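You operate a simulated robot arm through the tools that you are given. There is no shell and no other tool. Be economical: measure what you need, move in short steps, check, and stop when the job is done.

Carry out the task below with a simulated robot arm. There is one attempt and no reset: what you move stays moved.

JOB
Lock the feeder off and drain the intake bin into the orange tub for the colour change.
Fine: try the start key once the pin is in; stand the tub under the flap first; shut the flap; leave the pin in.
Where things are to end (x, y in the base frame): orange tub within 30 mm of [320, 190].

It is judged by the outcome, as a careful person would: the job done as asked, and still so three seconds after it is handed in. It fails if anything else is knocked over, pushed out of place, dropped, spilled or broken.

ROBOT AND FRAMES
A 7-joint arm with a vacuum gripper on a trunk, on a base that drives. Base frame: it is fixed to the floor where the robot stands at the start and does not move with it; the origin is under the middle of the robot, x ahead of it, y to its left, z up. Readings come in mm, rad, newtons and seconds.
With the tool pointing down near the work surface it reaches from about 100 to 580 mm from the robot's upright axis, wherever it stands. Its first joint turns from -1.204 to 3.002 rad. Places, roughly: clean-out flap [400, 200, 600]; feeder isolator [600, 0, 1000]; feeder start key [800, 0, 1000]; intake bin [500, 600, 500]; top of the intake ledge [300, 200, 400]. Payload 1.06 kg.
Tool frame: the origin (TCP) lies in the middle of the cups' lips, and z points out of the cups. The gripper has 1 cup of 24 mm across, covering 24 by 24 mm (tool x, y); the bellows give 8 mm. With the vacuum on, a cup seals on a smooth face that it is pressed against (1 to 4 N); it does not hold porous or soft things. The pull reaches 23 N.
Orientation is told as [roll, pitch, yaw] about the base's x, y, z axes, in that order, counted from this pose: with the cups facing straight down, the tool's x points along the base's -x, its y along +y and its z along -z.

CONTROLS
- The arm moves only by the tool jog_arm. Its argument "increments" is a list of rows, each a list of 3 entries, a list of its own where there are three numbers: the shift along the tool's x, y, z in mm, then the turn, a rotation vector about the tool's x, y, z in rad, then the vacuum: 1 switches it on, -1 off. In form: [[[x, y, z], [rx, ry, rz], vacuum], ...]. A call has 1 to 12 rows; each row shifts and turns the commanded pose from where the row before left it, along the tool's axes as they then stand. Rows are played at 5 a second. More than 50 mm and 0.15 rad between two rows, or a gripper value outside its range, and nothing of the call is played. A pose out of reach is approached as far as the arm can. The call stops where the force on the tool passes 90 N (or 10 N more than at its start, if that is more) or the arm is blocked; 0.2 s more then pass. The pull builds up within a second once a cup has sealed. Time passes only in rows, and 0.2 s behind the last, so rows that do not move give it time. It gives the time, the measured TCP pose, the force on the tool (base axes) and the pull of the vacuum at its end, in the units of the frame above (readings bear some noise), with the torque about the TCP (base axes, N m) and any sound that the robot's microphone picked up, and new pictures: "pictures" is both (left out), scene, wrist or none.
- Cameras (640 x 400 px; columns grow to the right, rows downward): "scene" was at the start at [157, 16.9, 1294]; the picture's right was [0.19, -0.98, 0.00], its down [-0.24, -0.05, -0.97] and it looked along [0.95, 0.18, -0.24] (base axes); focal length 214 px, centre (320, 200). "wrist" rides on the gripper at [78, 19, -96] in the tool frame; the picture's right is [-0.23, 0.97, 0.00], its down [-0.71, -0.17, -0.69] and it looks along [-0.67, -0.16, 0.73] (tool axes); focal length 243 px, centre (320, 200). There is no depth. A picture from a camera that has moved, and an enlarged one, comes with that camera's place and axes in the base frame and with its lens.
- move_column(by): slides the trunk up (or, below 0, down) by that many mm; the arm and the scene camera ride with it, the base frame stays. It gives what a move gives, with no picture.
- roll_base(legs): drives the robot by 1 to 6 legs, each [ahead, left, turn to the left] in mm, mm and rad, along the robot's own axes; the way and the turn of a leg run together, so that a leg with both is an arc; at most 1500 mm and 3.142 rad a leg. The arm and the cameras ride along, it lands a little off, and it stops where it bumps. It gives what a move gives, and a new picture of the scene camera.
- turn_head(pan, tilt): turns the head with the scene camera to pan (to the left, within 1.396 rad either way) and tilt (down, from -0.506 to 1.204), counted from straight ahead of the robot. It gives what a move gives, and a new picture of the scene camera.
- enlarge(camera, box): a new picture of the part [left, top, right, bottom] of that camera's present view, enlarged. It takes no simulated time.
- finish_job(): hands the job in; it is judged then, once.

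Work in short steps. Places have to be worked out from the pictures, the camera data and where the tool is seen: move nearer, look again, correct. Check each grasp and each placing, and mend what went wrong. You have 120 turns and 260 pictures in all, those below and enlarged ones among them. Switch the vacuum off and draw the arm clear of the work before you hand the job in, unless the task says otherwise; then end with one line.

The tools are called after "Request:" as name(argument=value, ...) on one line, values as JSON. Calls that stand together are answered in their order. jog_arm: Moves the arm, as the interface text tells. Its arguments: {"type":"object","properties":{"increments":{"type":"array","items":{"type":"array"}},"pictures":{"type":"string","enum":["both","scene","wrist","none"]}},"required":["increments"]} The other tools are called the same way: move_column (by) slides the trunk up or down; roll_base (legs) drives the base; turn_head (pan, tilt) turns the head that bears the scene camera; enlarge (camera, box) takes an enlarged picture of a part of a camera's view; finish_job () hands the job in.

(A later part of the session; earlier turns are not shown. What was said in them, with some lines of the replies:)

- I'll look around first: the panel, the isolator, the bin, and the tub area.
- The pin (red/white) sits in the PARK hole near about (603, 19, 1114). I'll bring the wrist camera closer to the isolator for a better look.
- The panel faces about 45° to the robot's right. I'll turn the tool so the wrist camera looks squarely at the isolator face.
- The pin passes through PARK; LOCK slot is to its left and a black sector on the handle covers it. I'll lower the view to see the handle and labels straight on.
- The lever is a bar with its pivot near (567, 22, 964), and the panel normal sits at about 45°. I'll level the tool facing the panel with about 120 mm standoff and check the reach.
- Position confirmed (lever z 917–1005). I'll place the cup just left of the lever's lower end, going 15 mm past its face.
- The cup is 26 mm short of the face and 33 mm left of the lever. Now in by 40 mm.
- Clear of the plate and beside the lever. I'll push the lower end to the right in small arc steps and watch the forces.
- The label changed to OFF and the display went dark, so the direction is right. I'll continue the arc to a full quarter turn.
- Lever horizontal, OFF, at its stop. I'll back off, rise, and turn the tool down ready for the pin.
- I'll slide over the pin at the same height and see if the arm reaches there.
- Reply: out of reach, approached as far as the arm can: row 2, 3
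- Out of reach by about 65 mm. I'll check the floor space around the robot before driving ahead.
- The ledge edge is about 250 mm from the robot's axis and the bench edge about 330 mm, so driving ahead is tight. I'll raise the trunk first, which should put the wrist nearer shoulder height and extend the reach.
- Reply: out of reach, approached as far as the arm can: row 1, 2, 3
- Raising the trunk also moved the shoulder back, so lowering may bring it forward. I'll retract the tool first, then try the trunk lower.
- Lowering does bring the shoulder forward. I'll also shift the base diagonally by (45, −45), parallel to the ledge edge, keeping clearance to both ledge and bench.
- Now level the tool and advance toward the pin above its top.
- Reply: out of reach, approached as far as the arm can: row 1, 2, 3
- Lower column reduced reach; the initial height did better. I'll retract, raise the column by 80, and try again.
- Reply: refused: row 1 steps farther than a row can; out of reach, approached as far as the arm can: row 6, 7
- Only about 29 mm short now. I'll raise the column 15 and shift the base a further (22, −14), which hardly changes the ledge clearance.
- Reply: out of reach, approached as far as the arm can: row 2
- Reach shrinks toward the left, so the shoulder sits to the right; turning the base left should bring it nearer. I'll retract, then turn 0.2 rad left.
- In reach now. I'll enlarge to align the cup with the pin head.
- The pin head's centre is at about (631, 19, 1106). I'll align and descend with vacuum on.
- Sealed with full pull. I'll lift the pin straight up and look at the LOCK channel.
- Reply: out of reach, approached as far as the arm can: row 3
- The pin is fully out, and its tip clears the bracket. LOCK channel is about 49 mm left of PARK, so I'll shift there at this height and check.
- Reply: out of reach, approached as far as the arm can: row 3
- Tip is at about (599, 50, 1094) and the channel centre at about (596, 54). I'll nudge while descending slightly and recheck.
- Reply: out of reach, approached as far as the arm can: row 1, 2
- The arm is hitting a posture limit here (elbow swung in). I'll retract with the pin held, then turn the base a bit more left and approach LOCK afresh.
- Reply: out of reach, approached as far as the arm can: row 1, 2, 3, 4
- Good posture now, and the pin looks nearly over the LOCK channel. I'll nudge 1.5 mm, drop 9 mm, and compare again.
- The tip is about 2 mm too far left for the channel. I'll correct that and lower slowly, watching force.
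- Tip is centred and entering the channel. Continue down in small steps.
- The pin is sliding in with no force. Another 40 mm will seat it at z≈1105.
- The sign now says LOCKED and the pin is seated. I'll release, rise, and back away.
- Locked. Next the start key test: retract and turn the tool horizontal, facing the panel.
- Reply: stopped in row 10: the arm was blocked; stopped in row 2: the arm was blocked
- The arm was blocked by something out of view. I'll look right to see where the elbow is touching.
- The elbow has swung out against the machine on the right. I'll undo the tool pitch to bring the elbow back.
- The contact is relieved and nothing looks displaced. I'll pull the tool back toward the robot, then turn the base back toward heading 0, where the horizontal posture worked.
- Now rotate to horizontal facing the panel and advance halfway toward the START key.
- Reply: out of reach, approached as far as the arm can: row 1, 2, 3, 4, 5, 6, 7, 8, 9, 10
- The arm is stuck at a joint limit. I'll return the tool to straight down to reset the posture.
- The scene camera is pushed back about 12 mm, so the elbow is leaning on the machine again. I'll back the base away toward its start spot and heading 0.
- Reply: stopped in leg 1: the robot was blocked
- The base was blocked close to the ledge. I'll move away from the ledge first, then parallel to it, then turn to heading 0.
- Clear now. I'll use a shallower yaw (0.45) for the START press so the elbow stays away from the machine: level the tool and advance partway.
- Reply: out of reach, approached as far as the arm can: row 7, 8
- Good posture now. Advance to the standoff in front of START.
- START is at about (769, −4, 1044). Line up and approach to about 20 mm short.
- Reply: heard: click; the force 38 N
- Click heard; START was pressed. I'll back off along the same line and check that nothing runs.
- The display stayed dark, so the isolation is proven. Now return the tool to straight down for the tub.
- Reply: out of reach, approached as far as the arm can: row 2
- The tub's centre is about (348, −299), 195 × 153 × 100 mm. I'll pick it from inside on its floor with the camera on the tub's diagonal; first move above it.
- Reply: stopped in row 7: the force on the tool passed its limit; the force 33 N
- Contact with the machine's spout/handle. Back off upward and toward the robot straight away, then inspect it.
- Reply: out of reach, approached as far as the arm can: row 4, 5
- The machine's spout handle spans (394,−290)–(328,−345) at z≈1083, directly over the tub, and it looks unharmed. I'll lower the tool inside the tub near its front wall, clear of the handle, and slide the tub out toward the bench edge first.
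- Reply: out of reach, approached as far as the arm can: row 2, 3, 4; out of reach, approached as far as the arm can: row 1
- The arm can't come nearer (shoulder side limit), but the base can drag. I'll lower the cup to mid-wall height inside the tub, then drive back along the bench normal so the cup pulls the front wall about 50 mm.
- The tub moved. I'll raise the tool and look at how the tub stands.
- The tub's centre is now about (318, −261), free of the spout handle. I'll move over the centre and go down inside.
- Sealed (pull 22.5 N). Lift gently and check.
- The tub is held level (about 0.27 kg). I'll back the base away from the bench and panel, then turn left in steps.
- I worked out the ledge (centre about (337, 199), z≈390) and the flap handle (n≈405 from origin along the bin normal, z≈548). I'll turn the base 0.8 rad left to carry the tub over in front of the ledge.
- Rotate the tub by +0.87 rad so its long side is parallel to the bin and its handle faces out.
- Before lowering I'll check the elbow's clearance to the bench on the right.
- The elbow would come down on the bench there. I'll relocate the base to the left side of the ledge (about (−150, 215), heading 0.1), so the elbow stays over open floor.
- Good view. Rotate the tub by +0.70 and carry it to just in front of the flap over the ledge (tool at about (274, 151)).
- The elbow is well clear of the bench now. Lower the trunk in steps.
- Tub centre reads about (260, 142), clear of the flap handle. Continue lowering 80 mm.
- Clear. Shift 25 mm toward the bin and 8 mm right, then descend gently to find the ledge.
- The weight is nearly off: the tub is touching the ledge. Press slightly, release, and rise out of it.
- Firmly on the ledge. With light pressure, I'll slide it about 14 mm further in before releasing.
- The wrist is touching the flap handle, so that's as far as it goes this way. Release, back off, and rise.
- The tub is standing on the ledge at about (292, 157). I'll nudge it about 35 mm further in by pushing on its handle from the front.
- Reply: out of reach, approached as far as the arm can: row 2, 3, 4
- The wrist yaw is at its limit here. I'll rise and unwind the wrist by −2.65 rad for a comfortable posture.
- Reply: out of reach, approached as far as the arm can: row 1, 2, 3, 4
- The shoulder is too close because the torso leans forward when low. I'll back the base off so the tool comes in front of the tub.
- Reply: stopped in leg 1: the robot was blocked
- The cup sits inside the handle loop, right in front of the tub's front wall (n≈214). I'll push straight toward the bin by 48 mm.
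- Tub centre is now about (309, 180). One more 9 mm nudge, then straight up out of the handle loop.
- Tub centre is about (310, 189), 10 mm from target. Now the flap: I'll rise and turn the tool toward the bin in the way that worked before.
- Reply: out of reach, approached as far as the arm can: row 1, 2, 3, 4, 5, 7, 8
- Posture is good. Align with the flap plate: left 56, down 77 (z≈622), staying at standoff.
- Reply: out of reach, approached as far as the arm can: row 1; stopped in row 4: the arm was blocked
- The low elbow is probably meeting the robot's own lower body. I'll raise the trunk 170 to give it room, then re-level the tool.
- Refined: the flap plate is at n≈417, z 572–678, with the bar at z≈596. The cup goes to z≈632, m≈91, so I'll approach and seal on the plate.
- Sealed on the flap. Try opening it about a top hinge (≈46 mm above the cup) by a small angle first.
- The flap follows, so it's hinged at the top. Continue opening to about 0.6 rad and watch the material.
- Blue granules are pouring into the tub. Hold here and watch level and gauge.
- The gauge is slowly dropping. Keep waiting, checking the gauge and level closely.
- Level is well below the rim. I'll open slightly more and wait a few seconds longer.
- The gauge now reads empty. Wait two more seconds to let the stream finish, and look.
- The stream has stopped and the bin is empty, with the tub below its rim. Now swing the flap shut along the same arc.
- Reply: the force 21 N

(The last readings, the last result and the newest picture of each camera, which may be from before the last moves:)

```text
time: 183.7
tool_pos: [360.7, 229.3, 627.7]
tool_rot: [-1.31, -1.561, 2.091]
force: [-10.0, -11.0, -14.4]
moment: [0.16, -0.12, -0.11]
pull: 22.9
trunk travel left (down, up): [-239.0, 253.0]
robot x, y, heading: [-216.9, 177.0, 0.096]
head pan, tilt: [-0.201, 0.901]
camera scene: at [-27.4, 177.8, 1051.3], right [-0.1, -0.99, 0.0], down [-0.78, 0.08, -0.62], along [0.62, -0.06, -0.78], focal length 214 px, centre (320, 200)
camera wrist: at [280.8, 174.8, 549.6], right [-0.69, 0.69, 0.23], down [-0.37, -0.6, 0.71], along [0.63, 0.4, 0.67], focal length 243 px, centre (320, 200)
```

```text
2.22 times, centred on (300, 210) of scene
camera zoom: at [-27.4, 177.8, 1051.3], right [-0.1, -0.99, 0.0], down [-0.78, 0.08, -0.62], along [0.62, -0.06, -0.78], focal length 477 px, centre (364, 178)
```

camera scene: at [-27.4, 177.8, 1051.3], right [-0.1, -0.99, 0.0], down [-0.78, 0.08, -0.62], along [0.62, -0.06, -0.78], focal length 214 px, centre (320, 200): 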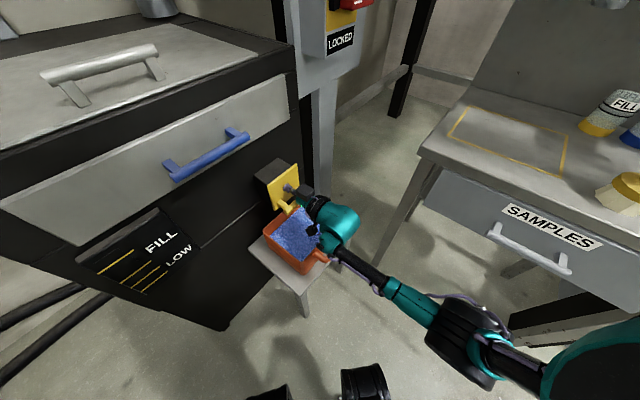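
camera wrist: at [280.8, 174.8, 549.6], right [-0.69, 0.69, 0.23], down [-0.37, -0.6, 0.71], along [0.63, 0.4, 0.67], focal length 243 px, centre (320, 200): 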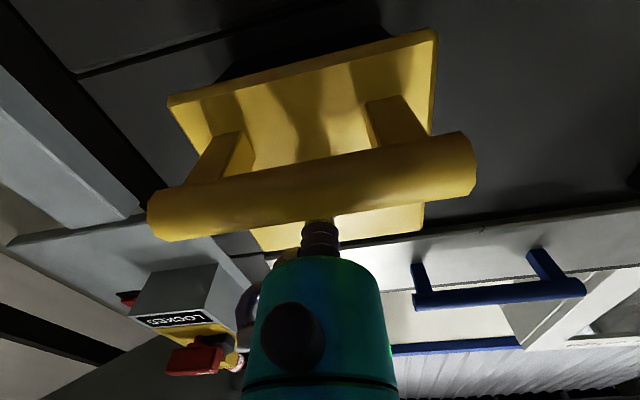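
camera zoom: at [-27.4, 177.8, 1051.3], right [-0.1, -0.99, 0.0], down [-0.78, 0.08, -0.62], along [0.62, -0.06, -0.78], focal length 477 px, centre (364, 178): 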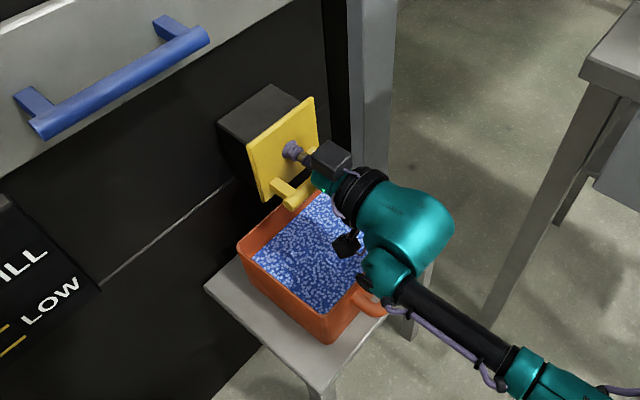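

The flap is shut (same pose as before opening). Release and retract straight back, then up.

Request:
jog_arm(increments=[[[-3, 0, 0], [0, 0, 0], 1], [[0, 0, 0], [0, 0, 0], -1], [[0, 0, 0], [0, 0, 0], -1], [[0, 0, 0], [0, 0, 0], -1], [[0, 0, 0], [0, 0, 0], -1], [[0, 0, -5], [0, 0, 0], -1], [[-4, 0, -30], [0, 0, 0], -1], [[-4, 0, -40], [0, 0, 0], -1], [[-30, 0, -20], [0, 0, 0], -1], [[-40, 0, 0], [0, 0, 0], -1], [[-40, 0, 0], [0, 0, 0], -1], [[0, 0, 0], [0, 0, 0], -1]])

Request:
enlarge(camera="scene", box=[230, 120, 370, 300])

```text
time: 186.3
tool_pos: [291.4, 163.6, 751.9]
tool_rot: [-1.586, -1.561, 2.37]
force: [0.4, 0.2, 0.6]
moment: [-0.01, -0.01, -0.01]
pull: 0.0
trunk travel left (down, up): [-239.0, 253.0]
robot x, y, heading: [-217.5, 174.7, 0.091]
head pan, tilt: [-0.201, 0.901]
camera scene: at [-27.7, 178.5, 1051.4], right [-0.1, -0.99, 0.0], down [-0.78, 0.08, -0.62], along [0.62, -0.06, -0.78], focal length 214 px, centre (320, 200)
camera wrist: at [211.4, 108.6, 673.9], right [-0.69, 0.69, 0.23], down [-0.37, -0.6, 0.71], along [0.63, 0.4, 0.67], focal length 243 px, centre (320, 200)
```

scene: 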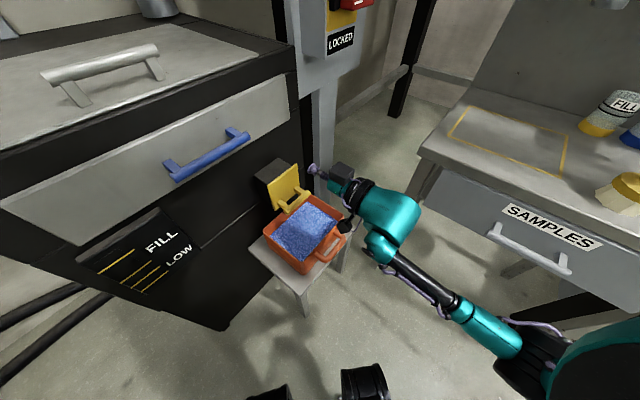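
wrist: 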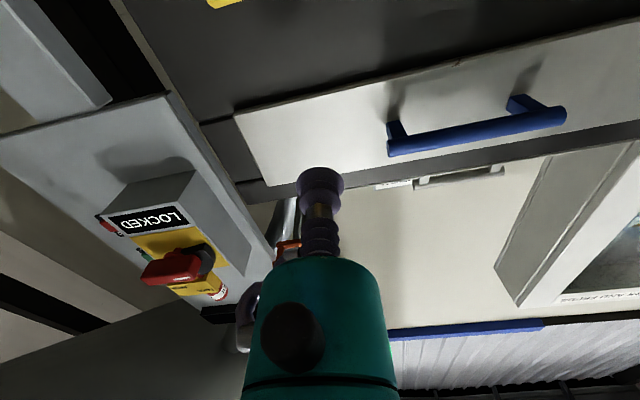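

```text
2.22 times, centred on (300, 210) of scene
camera zoom: at [-27.7, 178.5, 1051.4], right [-0.1, -0.99, 0.0], down [-0.78, 0.08, -0.62], along [0.62, -0.06, -0.78], focal length 477 px, centre (364, 178)
```

zoom: 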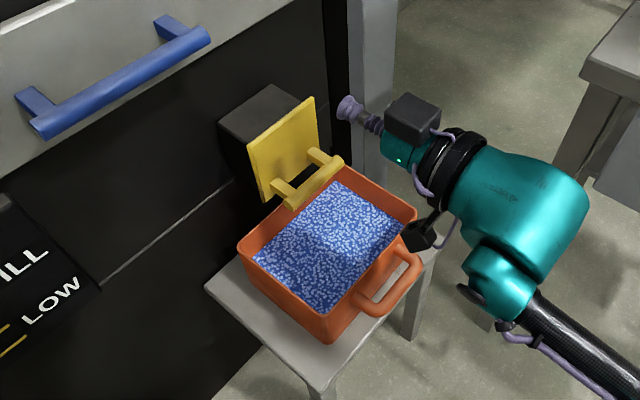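

Flap shut, tub at about (312, 193), no spill visible. I'll draw the arm back further and take a last look at the bench and isolator.

Request:
jog_arm(increments=[[[-30, 0, -30], [0, 0, 0], -1], [[-30, 0, -30], [0, 0, 0], -1], [[0, 0, 0], [0, 0, 0], -1]], pictures="none")

Request:
turn_head(pan=-0.5, tilt=0.5)

Request:
turn_head(pan=-0.1, tilt=0.5)

```text
time: 187.1
tool_pos: [247.4, 120.9, 808.7]
tool_rot: [-1.617, -1.559, 2.402]
force: [-0.4, 0.1, 0.2]
moment: [-0.02, 0.02, 0.0]
pull: 0.1
trunk travel left (down, up): [-239.0, 253.0]
robot x, y, heading: [-218.8, 176.2, 0.093]
head pan, tilt: [-0.201, 0.901]
```

```text
time: 188.0
tool_pos: [248.3, 121.8, 808.1]
tool_rot: [-1.617, -1.56, 2.398]
force: [-0.9, -0.3, -0.2]
moment: [0.02, -0.02, 0.02]
pull: 0.0
trunk travel left (down, up): [-239.0, 253.0]
robot x, y, heading: [-217.4, 176.2, 0.093]
head pan, tilt: [-0.499, 0.499]
camera scene: at [-19.1, 150.8, 1085.2], right [-0.39, -0.92, 0.0], down [-0.44, 0.19, -0.88], along [0.81, -0.34, -0.48], focal length 214 px, centre (320, 200)
```

scene: 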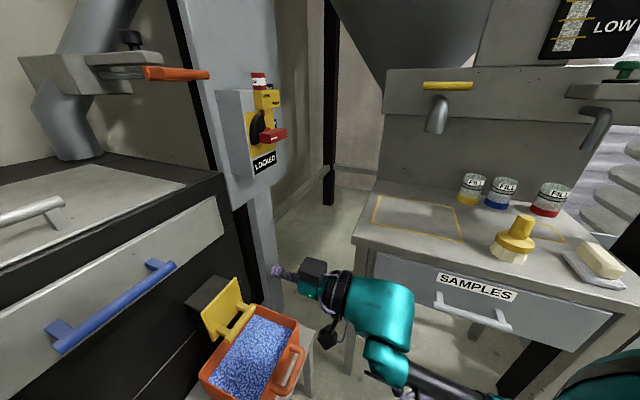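

```text
time: 188.8
tool_pos: [249.3, 121.5, 809.1]
tool_rot: [-1.617, -1.56, 2.399]
force: [1.3, 0.4, -0.2]
moment: [0.01, 0.01, 0.06]
pull: 0.0
trunk travel left (down, up): [-239.0, 253.0]
robot x, y, heading: [-215.6, 175.4, 0.096]
head pan, tilt: [-0.099, 0.499]
camera scene: at [-11.8, 186.0, 1085.2], right [0.0, -1.0, 0.0], down [-0.48, 0.0, -0.88], along [0.88, 0.0, -0.48], focal length 214 px, centre (320, 200)
```

scene: 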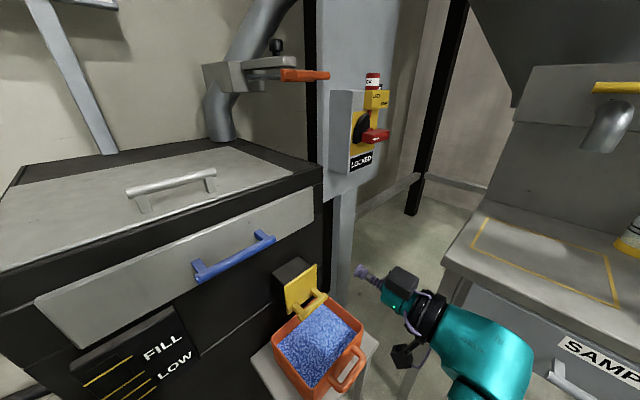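

Everything is in order: isolator LOCKED with the pin in, flap shut, bin empty, tub in place, bench items standing, vacuum off and the arm clear.

Request:
finish_job()

```text
The job is handed in.
```

The feeder is locked off with the pin left in, and the intake bin is drained into the orange tub, which stands at about (312, 193). I tried the start key with the pin in; it clicked and nothing ran. The flap is shut. While moving, the arm bumped the other machine's spout handle, and its elbow twice leaned on that machine; nothing looked moved or damaged.
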